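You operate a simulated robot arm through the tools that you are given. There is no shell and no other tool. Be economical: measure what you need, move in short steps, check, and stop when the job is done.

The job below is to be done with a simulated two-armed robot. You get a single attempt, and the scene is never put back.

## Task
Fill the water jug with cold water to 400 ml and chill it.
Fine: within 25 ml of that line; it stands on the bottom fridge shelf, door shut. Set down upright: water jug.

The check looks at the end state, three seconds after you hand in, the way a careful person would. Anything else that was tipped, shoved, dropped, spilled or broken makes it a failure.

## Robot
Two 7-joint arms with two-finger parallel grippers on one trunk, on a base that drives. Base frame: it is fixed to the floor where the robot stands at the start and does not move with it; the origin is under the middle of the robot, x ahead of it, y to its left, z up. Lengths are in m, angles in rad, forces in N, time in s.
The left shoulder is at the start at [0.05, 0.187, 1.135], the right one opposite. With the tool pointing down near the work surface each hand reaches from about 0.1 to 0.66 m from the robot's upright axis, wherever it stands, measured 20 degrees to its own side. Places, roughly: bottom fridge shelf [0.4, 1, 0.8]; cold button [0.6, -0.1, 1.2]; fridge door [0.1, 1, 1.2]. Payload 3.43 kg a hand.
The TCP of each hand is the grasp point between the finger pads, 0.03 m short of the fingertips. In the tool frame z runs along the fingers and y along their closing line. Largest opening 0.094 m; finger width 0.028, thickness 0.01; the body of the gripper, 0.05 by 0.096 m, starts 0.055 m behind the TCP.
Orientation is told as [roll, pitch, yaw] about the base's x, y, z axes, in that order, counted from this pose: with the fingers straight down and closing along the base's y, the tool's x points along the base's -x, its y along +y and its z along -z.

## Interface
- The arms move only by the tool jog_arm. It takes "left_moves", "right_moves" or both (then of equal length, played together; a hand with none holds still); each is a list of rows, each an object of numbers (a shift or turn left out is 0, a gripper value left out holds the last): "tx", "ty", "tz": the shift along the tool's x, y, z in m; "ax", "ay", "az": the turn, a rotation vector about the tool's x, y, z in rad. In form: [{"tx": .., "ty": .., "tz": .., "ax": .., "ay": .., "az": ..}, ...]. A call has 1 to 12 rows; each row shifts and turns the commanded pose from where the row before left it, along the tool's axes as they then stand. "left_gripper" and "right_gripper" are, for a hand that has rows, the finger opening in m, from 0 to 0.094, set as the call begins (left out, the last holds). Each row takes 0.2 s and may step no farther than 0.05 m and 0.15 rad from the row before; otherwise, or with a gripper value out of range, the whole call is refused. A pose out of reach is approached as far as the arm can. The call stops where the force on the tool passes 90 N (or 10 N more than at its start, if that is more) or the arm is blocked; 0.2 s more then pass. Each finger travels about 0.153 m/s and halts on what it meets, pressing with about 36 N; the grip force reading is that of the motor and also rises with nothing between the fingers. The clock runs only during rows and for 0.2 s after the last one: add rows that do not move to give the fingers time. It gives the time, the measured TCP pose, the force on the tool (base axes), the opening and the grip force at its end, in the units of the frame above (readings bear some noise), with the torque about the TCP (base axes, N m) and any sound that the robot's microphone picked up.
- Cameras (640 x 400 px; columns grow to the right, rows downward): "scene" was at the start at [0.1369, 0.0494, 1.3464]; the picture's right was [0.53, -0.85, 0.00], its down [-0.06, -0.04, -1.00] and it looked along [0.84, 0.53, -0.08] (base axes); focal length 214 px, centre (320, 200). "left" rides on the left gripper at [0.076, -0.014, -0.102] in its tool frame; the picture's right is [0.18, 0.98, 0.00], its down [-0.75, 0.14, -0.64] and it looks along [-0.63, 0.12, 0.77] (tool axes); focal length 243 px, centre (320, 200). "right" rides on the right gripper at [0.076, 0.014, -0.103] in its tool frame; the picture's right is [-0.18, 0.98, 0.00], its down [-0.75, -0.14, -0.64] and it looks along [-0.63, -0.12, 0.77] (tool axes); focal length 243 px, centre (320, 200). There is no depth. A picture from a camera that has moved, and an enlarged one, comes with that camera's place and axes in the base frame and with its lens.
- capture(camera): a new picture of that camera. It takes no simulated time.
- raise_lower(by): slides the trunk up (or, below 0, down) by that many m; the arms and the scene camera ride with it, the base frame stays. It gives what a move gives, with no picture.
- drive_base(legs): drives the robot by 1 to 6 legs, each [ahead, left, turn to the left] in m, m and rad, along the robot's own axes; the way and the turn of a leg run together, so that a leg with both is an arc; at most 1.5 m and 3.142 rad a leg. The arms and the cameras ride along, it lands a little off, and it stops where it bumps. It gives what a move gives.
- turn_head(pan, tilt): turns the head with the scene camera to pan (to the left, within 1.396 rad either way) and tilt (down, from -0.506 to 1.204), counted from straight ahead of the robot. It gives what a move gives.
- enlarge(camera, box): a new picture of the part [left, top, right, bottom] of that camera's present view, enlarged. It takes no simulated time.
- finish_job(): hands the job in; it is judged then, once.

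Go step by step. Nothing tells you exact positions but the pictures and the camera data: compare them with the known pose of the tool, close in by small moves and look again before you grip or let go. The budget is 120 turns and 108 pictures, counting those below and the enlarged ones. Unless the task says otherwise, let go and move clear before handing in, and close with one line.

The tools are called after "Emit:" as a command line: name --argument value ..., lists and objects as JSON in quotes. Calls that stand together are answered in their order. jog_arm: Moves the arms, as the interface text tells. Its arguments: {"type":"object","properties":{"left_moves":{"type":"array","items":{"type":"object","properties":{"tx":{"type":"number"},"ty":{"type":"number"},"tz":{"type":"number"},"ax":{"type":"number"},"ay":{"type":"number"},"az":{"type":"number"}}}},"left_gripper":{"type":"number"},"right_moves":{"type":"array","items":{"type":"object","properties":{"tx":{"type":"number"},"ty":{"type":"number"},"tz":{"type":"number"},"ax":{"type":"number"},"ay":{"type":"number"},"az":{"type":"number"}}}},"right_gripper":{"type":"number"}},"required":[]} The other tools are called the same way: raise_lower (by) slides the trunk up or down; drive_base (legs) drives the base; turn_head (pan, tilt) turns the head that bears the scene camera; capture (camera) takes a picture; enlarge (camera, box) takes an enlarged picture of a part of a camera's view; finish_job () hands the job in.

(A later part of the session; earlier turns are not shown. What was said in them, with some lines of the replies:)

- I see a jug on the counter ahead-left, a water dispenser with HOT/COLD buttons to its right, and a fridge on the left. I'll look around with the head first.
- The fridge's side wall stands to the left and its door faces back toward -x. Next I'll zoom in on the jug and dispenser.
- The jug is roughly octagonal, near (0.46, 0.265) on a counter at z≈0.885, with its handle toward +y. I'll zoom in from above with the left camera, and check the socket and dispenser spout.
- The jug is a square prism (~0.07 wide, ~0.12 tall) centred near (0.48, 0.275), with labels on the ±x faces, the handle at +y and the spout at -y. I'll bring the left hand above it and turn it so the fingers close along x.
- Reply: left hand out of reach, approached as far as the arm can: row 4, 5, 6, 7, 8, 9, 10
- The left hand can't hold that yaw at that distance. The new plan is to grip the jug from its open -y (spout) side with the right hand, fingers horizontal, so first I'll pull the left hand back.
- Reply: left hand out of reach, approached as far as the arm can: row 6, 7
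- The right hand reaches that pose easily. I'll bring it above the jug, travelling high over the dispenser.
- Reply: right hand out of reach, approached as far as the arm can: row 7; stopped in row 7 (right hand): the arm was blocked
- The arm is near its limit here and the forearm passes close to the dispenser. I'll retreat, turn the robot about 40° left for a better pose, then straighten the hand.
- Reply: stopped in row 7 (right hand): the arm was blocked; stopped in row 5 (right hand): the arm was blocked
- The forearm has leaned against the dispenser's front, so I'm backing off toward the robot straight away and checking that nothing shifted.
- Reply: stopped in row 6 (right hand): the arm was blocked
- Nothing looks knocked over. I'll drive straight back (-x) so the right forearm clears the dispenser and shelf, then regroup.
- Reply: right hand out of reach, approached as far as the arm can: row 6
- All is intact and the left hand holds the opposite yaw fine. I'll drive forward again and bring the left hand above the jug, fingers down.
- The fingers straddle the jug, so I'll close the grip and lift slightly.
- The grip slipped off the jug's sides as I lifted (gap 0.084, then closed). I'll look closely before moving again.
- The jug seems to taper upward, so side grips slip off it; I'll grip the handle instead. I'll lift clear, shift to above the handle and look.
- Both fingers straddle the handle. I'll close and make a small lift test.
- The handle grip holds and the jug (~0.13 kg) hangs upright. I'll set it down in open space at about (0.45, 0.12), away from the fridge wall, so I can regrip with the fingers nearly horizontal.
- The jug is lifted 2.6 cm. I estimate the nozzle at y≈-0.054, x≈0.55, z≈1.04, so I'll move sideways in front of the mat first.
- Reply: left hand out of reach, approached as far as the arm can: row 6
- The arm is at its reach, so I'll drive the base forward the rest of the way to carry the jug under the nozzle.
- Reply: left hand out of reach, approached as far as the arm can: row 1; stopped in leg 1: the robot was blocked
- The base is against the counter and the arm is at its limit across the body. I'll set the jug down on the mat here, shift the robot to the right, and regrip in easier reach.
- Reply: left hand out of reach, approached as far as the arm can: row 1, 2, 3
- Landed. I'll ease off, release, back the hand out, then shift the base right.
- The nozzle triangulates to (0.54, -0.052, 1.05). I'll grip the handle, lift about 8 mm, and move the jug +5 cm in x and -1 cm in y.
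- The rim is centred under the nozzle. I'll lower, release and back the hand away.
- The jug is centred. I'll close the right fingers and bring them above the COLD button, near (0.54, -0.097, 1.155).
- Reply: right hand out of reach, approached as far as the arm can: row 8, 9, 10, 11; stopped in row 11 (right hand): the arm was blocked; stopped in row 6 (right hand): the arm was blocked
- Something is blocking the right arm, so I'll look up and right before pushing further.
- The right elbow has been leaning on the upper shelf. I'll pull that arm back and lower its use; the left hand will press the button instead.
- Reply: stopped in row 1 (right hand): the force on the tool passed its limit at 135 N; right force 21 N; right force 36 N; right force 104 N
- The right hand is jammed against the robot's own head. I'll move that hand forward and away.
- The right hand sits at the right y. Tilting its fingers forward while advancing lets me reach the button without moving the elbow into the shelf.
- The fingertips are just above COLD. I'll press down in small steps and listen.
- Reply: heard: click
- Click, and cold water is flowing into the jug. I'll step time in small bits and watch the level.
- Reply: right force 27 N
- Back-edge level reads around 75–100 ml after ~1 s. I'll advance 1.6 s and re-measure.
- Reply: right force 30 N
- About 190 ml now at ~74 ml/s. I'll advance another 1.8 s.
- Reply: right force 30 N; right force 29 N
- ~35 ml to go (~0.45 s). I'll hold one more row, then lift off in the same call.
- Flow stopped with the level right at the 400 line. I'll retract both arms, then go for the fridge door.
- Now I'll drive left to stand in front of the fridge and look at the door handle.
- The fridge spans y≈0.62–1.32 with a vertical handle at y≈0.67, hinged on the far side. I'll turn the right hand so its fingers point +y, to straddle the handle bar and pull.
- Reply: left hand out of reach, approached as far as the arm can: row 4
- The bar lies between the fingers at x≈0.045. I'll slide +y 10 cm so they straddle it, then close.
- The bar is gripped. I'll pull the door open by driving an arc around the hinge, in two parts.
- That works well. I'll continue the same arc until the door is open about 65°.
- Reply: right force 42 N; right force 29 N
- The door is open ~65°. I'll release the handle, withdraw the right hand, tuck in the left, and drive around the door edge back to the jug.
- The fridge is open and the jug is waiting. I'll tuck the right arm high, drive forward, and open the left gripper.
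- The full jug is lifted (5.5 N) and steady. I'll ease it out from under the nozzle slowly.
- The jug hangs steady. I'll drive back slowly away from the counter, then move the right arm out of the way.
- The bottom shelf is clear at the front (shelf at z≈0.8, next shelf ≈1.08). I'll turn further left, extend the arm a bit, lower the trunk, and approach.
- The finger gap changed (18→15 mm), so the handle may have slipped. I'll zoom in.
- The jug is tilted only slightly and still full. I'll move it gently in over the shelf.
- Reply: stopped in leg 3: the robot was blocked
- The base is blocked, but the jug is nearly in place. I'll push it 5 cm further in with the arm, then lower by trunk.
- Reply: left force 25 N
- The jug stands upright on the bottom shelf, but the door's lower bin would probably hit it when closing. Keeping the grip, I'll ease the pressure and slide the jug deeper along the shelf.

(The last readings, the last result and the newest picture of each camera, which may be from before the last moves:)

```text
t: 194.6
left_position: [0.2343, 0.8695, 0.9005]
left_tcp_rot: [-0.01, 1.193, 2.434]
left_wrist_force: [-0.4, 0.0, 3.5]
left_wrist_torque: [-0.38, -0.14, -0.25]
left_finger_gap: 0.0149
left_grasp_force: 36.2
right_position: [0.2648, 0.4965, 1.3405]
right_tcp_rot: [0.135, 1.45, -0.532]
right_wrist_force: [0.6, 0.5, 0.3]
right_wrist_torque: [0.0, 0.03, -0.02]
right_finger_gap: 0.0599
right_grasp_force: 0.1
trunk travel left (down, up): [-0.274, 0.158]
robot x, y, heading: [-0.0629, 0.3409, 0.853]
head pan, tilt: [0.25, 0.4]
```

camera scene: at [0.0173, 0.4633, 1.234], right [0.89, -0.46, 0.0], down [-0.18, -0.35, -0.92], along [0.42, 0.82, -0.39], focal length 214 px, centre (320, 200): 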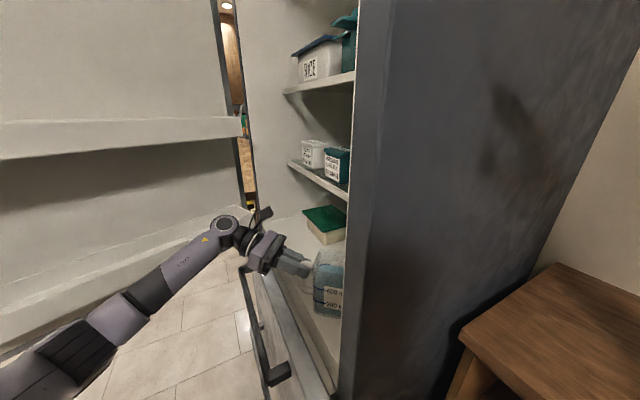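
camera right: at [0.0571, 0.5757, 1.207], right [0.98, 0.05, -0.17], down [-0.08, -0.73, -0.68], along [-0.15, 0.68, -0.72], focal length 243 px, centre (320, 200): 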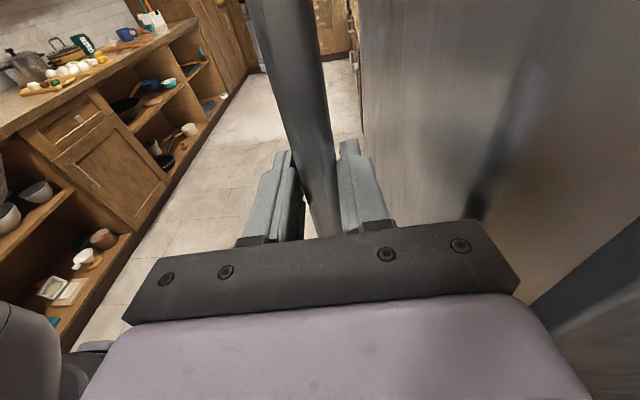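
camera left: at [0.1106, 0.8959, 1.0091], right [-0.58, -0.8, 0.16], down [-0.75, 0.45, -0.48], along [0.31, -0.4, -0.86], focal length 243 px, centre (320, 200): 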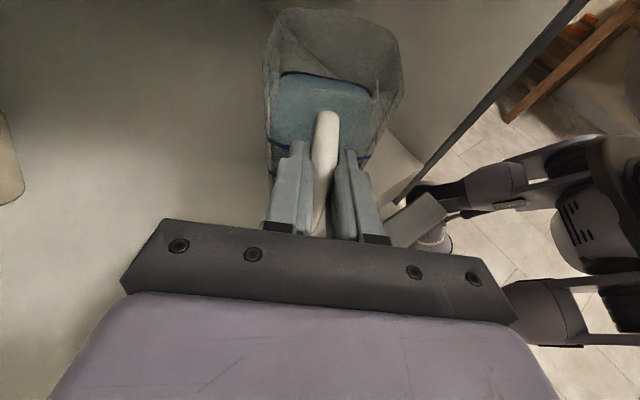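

Emit:
jog_arm --left_moves '[{"tx": 0.0025, "ty": -0.0122, "tz": 0.0063}, {"tx": 0.0025, "ty": -0.0122, "tz": 0.0063}, {"tx": 0.0025, "ty": -0.0122, "tz": 0.0063}, {"tx": 0.0025, "ty": -0.0122, "tz": 0.0063}, {}]'

Emit:
enlarge --camera "scene" --box '[230, 180, 370, 320]'

```text
t: 195.8
left_position: [0.2772, 0.8822, 0.9011]
left_tcp_rot: [-0.006, 1.195, 2.434]
left_wrist_force: [1.8, -0.3, -0.8]
left_wrist_torque: [0.08, -0.14, -0.03]
left_finger_gap: 0.0148
left_grasp_force: 36.2
left hand out of reach, approached as far as the arm can: row 4
right_position: [0.2651, 0.4964, 1.3404]
right_tcp_rot: [0.129, 1.451, -0.537]
right_wrist_force: [0.4, 0.4, -0.3]
right_wrist_torque: [0.06, 0.01, -0.02]
right_finger_gap: 0.0598
right_grasp_force: 0.0
trunk travel left (down, up): [-0.274, 0.158]
robot x, y, heading: [-0.0614, 0.338, 0.85]
head pan, tilt: [0.25, 0.4]
```

```text
2.86 times, centred on (300, 250) of scene
camera zoom: at [0.0186, 0.4644, 1.2403], right [0.89, -0.46, 0.0], down [-0.18, -0.35, -0.92], along [0.42, 0.82, -0.39], focal length 613 px, centre (377, 57)
```

zoom: 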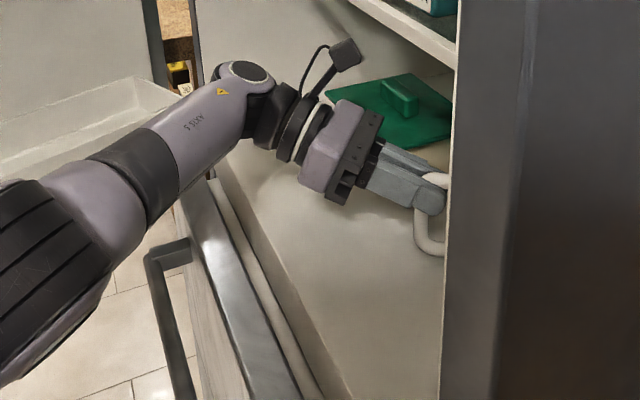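

The jug is now deep on the shelf and resting. I'll release and withdraw along the fingers, then out of the fridge.

Emit:
jog_arm --left_moves '[{}, {}, {}, {"tz": -0.02}, {"tz": -0.02}, {"tz": -0.02}, {"tz": -0.02}]' --left_gripper 0.05

Emit:
jog_arm --left_moves '[{"tx": -0.0073, "ty": 0.023, "tz": -0.0185}, {"tx": -0.0073, "ty": 0.023, "tz": -0.0185}, {"tx": -0.0073, "ty": 0.023, "tz": -0.0185}, {"tx": -0.0073, "ty": 0.023, "tz": -0.0185}, {"tx": -0.0073, "ty": 0.023, "tz": -0.0185}, {"tx": -0.0073, "ty": 0.023, "tz": -0.0185}]'

Emit:
drive_base --legs '[[-0.1, 0.06, 0], [-0.2, 0.1, 0]]'

Emit:
capture --camera "scene"

```text
t: 197.4
left_position: [0.2161, 0.9279, 0.9311]
left_tcp_rot: [-0.007, 1.197, 2.435]
left_wrist_force: [-1.1, 0.3, -1.6]
left_wrist_torque: [0.04, 0.01, -0.01]
left_finger_gap: 0.0499
left_grasp_force: 0.1
left hand out of reach, approached as far as the arm can: row 7
right_position: [0.2655, 0.4965, 1.3413]
right_tcp_rot: [0.131, 1.451, -0.538]
right_wrist_force: [0.3, 0.3, -0.2]
right_wrist_torque: [-0.03, 0.02, 0.0]
right_finger_gap: 0.0601
right_grasp_force: 0.0
trunk travel left (down, up): [-0.274, 0.158]
robot x, y, heading: [-0.0636, 0.3389, 0.848]
head pan, tilt: [0.25, 0.4]
```

```text
t: 198.8
left_position: [0.0358, 0.899, 0.9322]
left_tcp_rot: [-0.007, 1.196, 2.435]
left_wrist_force: [0.7, 0.1, 0.3]
left_wrist_torque: [0.02, 0.02, -0.01]
left_finger_gap: 0.0498
left_grasp_force: 0.1
right_position: [0.2652, 0.4957, 1.3402]
right_tcp_rot: [0.13, 1.45, -0.533]
right_wrist_force: [-0.8, 0.2, -0.1]
right_wrist_torque: [-0.01, 0.03, 0.02]
right_finger_gap: 0.0599
right_grasp_force: 0.1
trunk travel left (down, up): [-0.274, 0.158]
robot x, y, heading: [-0.0647, 0.3365, 0.842]
head pan, tilt: [0.25, 0.4]
```

```text
t: 201.3
left_position: [-0.2813, 0.7818, 0.9314]
left_tcp_rot: [-0.006, 1.194, 2.438]
left_wrist_force: [0.5, 0.0, -0.8]
left_wrist_torque: [0.03, -0.01, 0.0]
left_finger_gap: 0.0501
left_grasp_force: 0.0
right_position: [-0.0516, 0.3792, 1.3408]
right_tcp_rot: [0.13, 1.45, -0.537]
right_wrist_force: [-0.3, 0.6, 0.1]
right_wrist_torque: [0.0, 0.0, 0.0]
right_finger_gap: 0.0602
right_grasp_force: 0.0
trunk travel left (down, up): [-0.274, 0.158]
robot x, y, heading: [-0.3798, 0.2237, 0.852]
head pan, tilt: [0.25, 0.4]
```

```text
8 pictures are left
camera scene: at [-0.2981, 0.3461, 1.2404], right [0.89, -0.46, 0.0], down [-0.18, -0.35, -0.92], along [0.42, 0.82, -0.39], focal length 214 px, centre (320, 200)
```

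scene: 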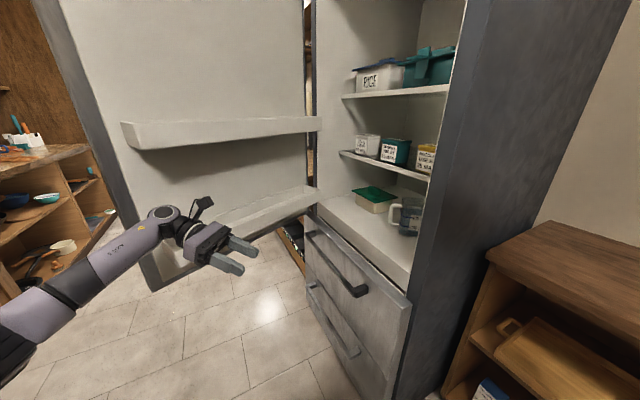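

The jug stands upright on the shelf next to the container. Now I'll tuck the left arm, raise the trunk (right hand above the handle), and drive round to the outside of the door to push it shut.

Emit:
jog_arm --left_moves '[{"ty": 0.031, "tx": 0.033, "tz": -0.013}, {"ty": 0.031, "tx": 0.033, "tz": -0.013}, {"ty": 0.031, "tx": 0.033, "tz": -0.013}, {"ty": 0.031, "tx": 0.033, "tz": -0.013}, {"ty": 0.031, "tx": 0.033, "tz": -0.013}, {"ty": 0.031, "tx": 0.033, "tz": -0.013}, {"ty": 0.031, "tx": 0.033, "tz": -0.013}, {"ty": 0.031, "tx": 0.033, "tz": -0.013}, {"ty": 0.031, "tx": 0.033, "tz": -0.013}]'

Emit:
drive_base --legs '[[-0.238, 0.15, 0], [0, 0, -1.99]]'

Emit:
raise_lower --by 0.085

Emit:
jog_arm --right_moves '[{"ty": 0.03}, {"ty": 0.03}, {"ty": 0.03}, {}]' --right_gripper 0.0

```text
t: 203.3
left_position: [-0.4589, 0.5645, 1.2502]
left_tcp_rot: [-0.007, 1.194, 2.436]
left_wrist_force: [0.2, 0.4, 0.4]
left_wrist_torque: [0.01, -0.01, 0.01]
left_finger_gap: 0.0499
left_grasp_force: 0.1
right_position: [-0.0512, 0.3775, 1.3405]
right_tcp_rot: [0.133, 1.452, -0.531]
right_wrist_force: [0.7, 0.3, -0.9]
right_wrist_torque: [0.01, 0.01, -0.01]
right_finger_gap: 0.0599
right_grasp_force: 0.1
trunk travel left (down, up): [-0.274, 0.158]
robot x, y, heading: [-0.3801, 0.2171, 0.85]
head pan, tilt: [0.25, 0.4]
```

```text
t: 210.0
left_position: [-0.3003, 0.0749, 1.2502]
left_tcp_rot: [-0.007, 1.194, 0.456]
left_wrist_force: [-0.9, -0.6, 0.3]
left_wrist_torque: [-0.01, -0.01, 0.02]
left_finger_gap: 0.0502
left_grasp_force: 0.0
right_position: [-0.6336, -0.2236, 1.3416]
right_tcp_rot: [0.128, 1.451, -2.518]
right_wrist_force: [-0.5, -0.2, 0.6]
right_wrist_torque: [-0.01, -0.01, 0.0]
right_finger_gap: 0.0598
right_grasp_force: 0.1
trunk travel left (down, up): [-0.274, 0.158]
robot x, y, heading: [-0.6489, 0.1416, -1.128]
head pan, tilt: [0.25, 0.4]
```

```text
t: 211.2
left_position: [-0.2993, 0.0752, 1.3347]
left_tcp_rot: [-0.007, 1.193, 0.457]
left_wrist_force: [0.7, -0.1, 0.0]
left_wrist_torque: [0.0, 0.0, 0.03]
left_finger_gap: 0.05
left_grasp_force: 0.1
right_position: [-0.635, -0.2238, 1.4249]
right_tcp_rot: [0.125, 1.452, -2.518]
right_wrist_force: [-0.1, 0.5, 0.5]
right_wrist_torque: [0.01, 0.02, 0.0]
right_finger_gap: 0.0599
right_grasp_force: 0.1
trunk travel left (down, up): [-0.359, 0.073]
robot x, y, heading: [-0.6472, 0.144, -1.135]
head pan, tilt: [0.25, 0.4]
```

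```text
t: 212.2
left_position: [-0.2997, 0.0753, 1.3347]
left_tcp_rot: [-0.008, 1.193, 0.456]
left_wrist_force: [-1.3, -0.2, -0.1]
left_wrist_torque: [-0.02, 0.0, 0.0]
left_finger_gap: 0.0502
left_grasp_force: 0.1
right_position: [-0.5905, -0.3018, 1.4262]
right_tcp_rot: [0.131, 1.451, -2.517]
right_wrist_force: [-0.2, -0.2, -0.3]
right_wrist_torque: [-0.01, 0.01, 0.0]
right_finger_gap: 0.0
right_grasp_force: 33.1
trunk travel left (down, up): [-0.359, 0.073]
robot x, y, heading: [-0.6529, 0.1428, -1.132]
head pan, tilt: [0.25, 0.4]
```

Emit:
jog_arm --left_moves '[{"ay": -0.132}, {"ay": -0.132}, {"ay": -0.132}, {"ay": -0.132}, {"ay": -0.132}, {"ay": -0.132}, {"ay": -0.132}, {"ay": -0.132}, {"ay": -0.132}, {"ty": 0.03}]'

Emit:
drive_base --legs '[[-0.851, -0.065, 0], [-0.4545, 0.2085, 0]]'

Emit:
turn_head --pan 0.5 --tilt 0.3

Emit:
capture --camera "scene"

```text
t: 214.4
left_position: [-0.3126, 0.1024, 1.3322]
left_tcp_rot: [-0.006, 0.007, 0.464]
left_wrist_force: [-0.6, 0.0, 0.1]
left_wrist_torque: [0.0, -0.01, 0.0]
left_finger_gap: 0.0501
left_grasp_force: 0.1
left hand out of reach, approached as far as the arm can: row 10
right_position: [-0.5907, -0.3006, 1.4262]
right_tcp_rot: [0.135, 1.451, -2.513]
right_wrist_force: [-0.3, 0.9, -0.4]
right_wrist_torque: [-0.05, -0.03, 0.0]
right_finger_gap: 0.0
right_grasp_force: 33.3
trunk travel left (down, up): [-0.359, 0.073]
robot x, y, heading: [-0.6495, 0.1424, -1.132]
head pan, tilt: [0.25, 0.4]
```

```text
t: 221.4
left_position: [-0.7473, 1.3402, 1.3325]
left_tcp_rot: [-0.004, 0.008, 0.476]
left_wrist_force: [-0.7, -1.2, -0.3]
left_wrist_torque: [-0.03, 0.02, -0.01]
left_finger_gap: 0.0499
left_grasp_force: 0.1
right_position: [-1.0186, 0.9334, 1.4262]
right_tcp_rot: [0.125, 1.452, -2.503]
right_wrist_force: [0.1, 0.3, 0.2]
right_wrist_torque: [-0.03, 0.02, 0.0]
right_finger_gap: 0.0
right_grasp_force: 33.9
trunk travel left (down, up): [-0.359, 0.073]
robot x, y, heading: [-1.0805, 1.3749, -1.123]
head pan, tilt: [0.25, 0.4]
```

```text
t: 222.2
left_position: [-0.7474, 1.3391, 1.3304]
left_tcp_rot: [-0.006, 0.007, 0.476]
left_wrist_force: [0.4, -1.2, -0.1]
left_wrist_torque: [0.0, 0.0, -0.02]
left_finger_gap: 0.05
left_grasp_force: 0.0
right_position: [-1.0193, 0.9329, 1.4261]
right_tcp_rot: [0.126, 1.451, -2.506]
right_wrist_force: [0.8, -0.3, -0.9]
right_wrist_torque: [0.05, 0.0, 0.03]
right_finger_gap: 0.0
right_grasp_force: 33.3
trunk travel left (down, up): [-0.359, 0.073]
robot x, y, heading: [-1.0848, 1.3782, -1.116]
head pan, tilt: [0.499, 0.3]
```

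```text
7 pictures are left
camera scene: at [-0.9805, 1.2702, 1.3346], right [-0.58, -0.81, 0.0], down [-0.24, 0.17, -0.96], along [0.78, -0.55, -0.3], focal length 214 px, centre (320, 200)
```

scene: 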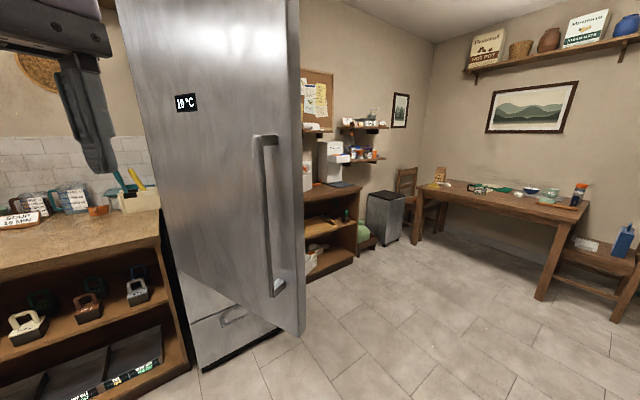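

The door is as I left it. I'll slide to just outside its face, then push along the arc around the hinge.

Emit:
drive_base --legs '[[0.04, 0.591, 0], [0.154, -0.175, 0.35]]'

Emit:
capture --camera "scene"

```text
t: 229.6
left_position: [-0.2544, 1.4522, 1.3318]
left_tcp_rot: [-0.004, 0.01, 0.818]
left_wrist_force: [0.0, 0.2, -0.2]
left_wrist_torque: [-0.02, 0.0, -0.02]
left_finger_gap: 0.0496
left_grasp_force: 0.1
right_position: [-0.3734, 0.9777, 1.4261]
right_tcp_rot: [0.124, 1.452, -2.163]
right_wrist_force: [-0.3, -0.1, -0.2]
right_wrist_torque: [0.01, -0.01, -0.01]
right_finger_gap: 0.0
right_grasp_force: 33.0
trunk travel left (down, up): [-0.359, 0.073]
robot x, y, heading: [-0.5842, 1.3759, -0.779]
head pan, tilt: [0.499, 0.3]
```

```text
6 pictures are left
camera scene: at [-0.4498, 1.307, 1.3346], right [-0.27, -0.96, 0.0], down [-0.28, 0.08, -0.96], along [0.92, -0.26, -0.3], focal length 214 px, centre (320, 200)
```

scene: 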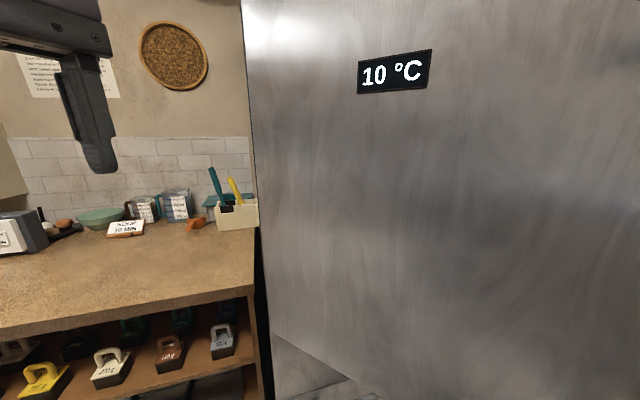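

Emit:
drive_base --legs '[[0.19, -0.21, 0.42], [0.165, -0.19, 0.36]]'

Emit:
turn_head --pan -0.3 --tilt 0.3

Emit:
capture --camera "scene"

```text
t: 234.0
left_position: [-0.225, 1.1646, 1.3314]
left_tcp_rot: [-0.005, 0.009, 1.589]
left_wrist_force: [0.1, 0.5, 0.6]
left_wrist_torque: [0.0, 0.01, -0.01]
left_finger_gap: 0.0503
left_grasp_force: 0.0
right_position: [0.0196, 0.7415, 1.4262]
right_tcp_rot: [0.126, 1.452, -1.391]
right_wrist_force: [0.6, 0.2, 0.4]
right_wrist_torque: [0.02, 0.0, 0.03]
right_finger_gap: 0.0001
right_grasp_force: 33.2
trunk travel left (down, up): [-0.359, 0.073]
robot x, y, heading: [-0.4059, 0.8772, -0.004]
head pan, tilt: [0.499, 0.3]
```

```text
t: 235.1
left_position: [-0.2254, 1.1652, 1.3318]
left_tcp_rot: [-0.004, 0.008, 1.591]
left_wrist_force: [0.1, 0.0, 0.1]
left_wrist_torque: [0.03, 0.01, 0.0]
left_finger_gap: 0.0501
left_grasp_force: 0.0
right_position: [0.0194, 0.742, 1.4253]
right_tcp_rot: [0.127, 1.453, -1.39]
right_wrist_force: [0.1, 0.3, -0.5]
right_wrist_torque: [0.02, -0.01, 0.02]
right_finger_gap: 0.0001
right_grasp_force: 32.9
trunk travel left (down, up): [-0.359, 0.073]
robot x, y, heading: [-0.402, 0.8799, -0.004]
head pan, tilt: [-0.3, 0.3]
```

```text
5 pictures are left
camera scene: at [-0.2574, 0.8527, 1.3346], right [-0.3, -0.95, 0.0], down [-0.28, 0.09, -0.96], along [0.91, -0.29, -0.3], focal length 214 px, centre (320, 200)
```

scene: 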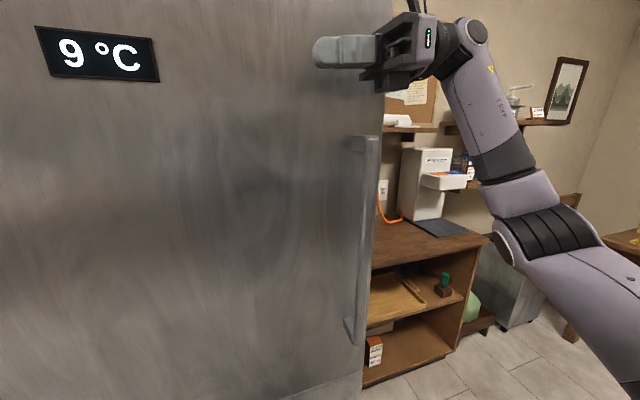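

The door is nearly shut and the display is already falling. I'll push straight forward to seat it.

Emit:
drive_base --legs '[[0.07, 0, 0]]'

Emit:
capture --camera "scene"

```text
t: 236.0
left_position: [-0.192, 1.1652, 1.3315]
left_tcp_rot: [-0.005, 0.009, 1.591]
left_wrist_force: [0.1, 0.2, -0.5]
left_wrist_torque: [0.0, -0.01, 0.01]
left_finger_gap: 0.0498
left_grasp_force: 0.0
right_position: [0.0377, 0.7425, 1.4264]
right_tcp_rot: [0.084, 1.434, -1.405]
right_wrist_force: [-12.7, -2.0, -3.7]
right_wrist_torque: [0.39, 0.44, -1.46]
right_finger_gap: 0.0
right_grasp_force: 32.9
trunk travel left (down, up): [-0.359, 0.073]
robot x, y, heading: [-0.371, 0.8808, -0.01]
head pan, tilt: [-0.3, 0.3]
stopped in leg 1: the force on the tool passed its limit at 122 N (the readings are from after the stop); the commanded pose is now the measured one
```

```text
4 pictures are left
camera scene: at [-0.2262, 0.8515, 1.3351], right [-0.3, -0.95, 0.0], down [-0.28, 0.09, -0.96], along [0.91, -0.29, -0.29], focal length 214 px, centre (320, 200)
```

scene: 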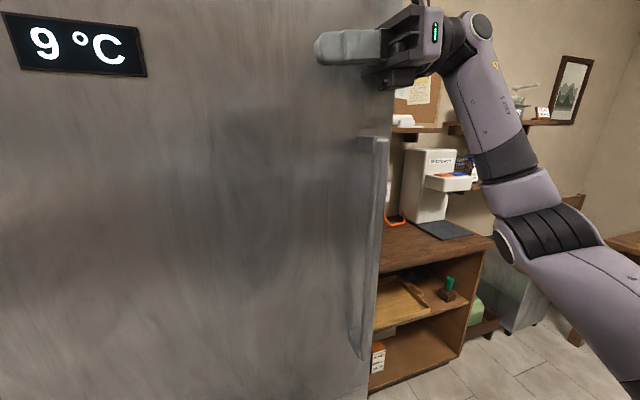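

It resists firmly, so the door is presumably shut. I'll back off and check the gap from the side.

Emit:
drive_base --legs '[[-0.2, 0, 0], [-0.1, -0.45, 0]]'

Emit:
turn_head --pan 0.45 --tilt 0.3

Emit:
capture --camera "scene"

```text
t: 241.8
left_position: [-0.4929, 0.7113, 1.3312]
left_tcp_rot: [-0.003, 0.008, 1.587]
left_wrist_force: [-0.4, 0.3, 0.5]
left_wrist_torque: [0.0, 0.03, 0.03]
left_finger_gap: 0.0502
left_grasp_force: 0.1
right_position: [-0.2611, 0.2871, 1.4278]
right_tcp_rot: [0.063, 1.436, -1.432]
right_wrist_force: [0.6, 0.1, -1.3]
right_wrist_torque: [-0.03, -0.01, 0.02]
right_finger_gap: 0.0002
right_grasp_force: 32.9
trunk travel left (down, up): [-0.359, 0.073]
robot x, y, heading: [-0.6756, 0.4251, -0.005]
head pan, tilt: [-0.3, 0.3]
```

```text
t: 242.9
left_position: [-0.493, 0.7109, 1.3301]
left_tcp_rot: [-0.004, 0.008, 1.588]
left_wrist_force: [-0.2, -0.1, -0.5]
left_wrist_torque: [0.03, 0.01, -0.03]
left_finger_gap: 0.0498
left_grasp_force: 0.1
right_position: [-0.2611, 0.2865, 1.4262]
right_tcp_rot: [0.06, 1.436, -1.431]
right_wrist_force: [-0.3, 0.0, -0.5]
right_wrist_torque: [-0.01, 0.0, 0.0]
right_finger_gap: 0.0001
right_grasp_force: 33.4
trunk travel left (down, up): [-0.359, 0.073]
robot x, y, heading: [-0.6747, 0.4243, -0.009]
head pan, tilt: [0.45, 0.3]
```

```text
3 pictures are left
camera scene: at [-0.5318, 0.4658, 1.3346], right [0.43, -0.9, 0.0], down [-0.27, -0.13, -0.96], along [0.86, 0.41, -0.3], focal length 214 px, centre (320, 200)
```

scene: 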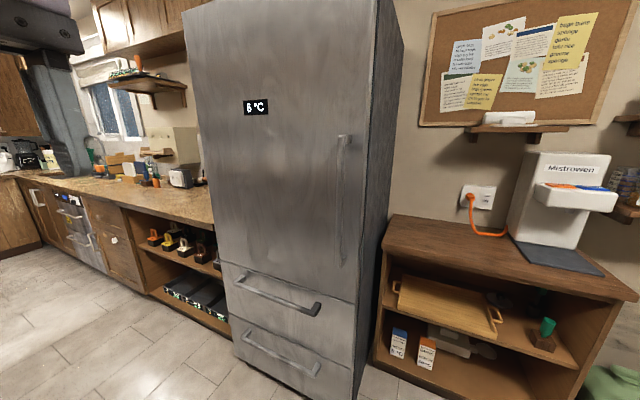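

Emit:
enlarge --camera "scene" --box '[310, 180, 410, 320]'

```text
2.86 times, centred on (360, 250) of scene
camera zoom: at [-0.5318, 0.4658, 1.3346], right [0.43, -0.9, 0.0], down [-0.27, -0.13, -0.96], along [0.86, 0.41, -0.3], focal length 613 px, centre (206, 57)
```

zoom: 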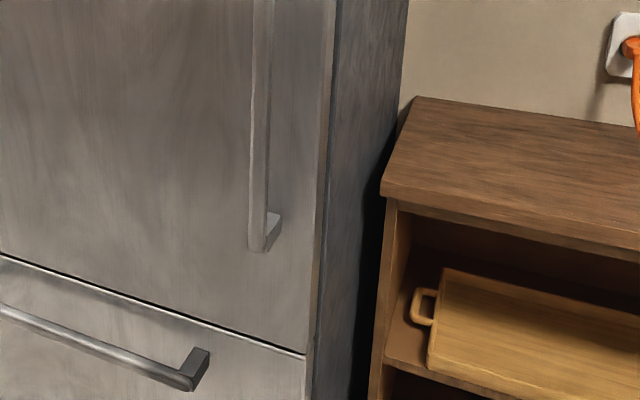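

The door sits flush with the drawers below it and the display is dropping. The jug is inside on the bottom shelf and both hands are clear, so I'm handing in.

Emit:
finish_job

```text
The job is handed in.
```

I filled the water jug with cold water to about the 400 ml line, set it upright on the bottom fridge shelf, and shut the door. I last saw the jug standing there before I closed up, so its position after closing is unconfirmed. Along the way my arms leaned on the dispenser front and the upper shelf, but nothing looked out of place in the later pictures.
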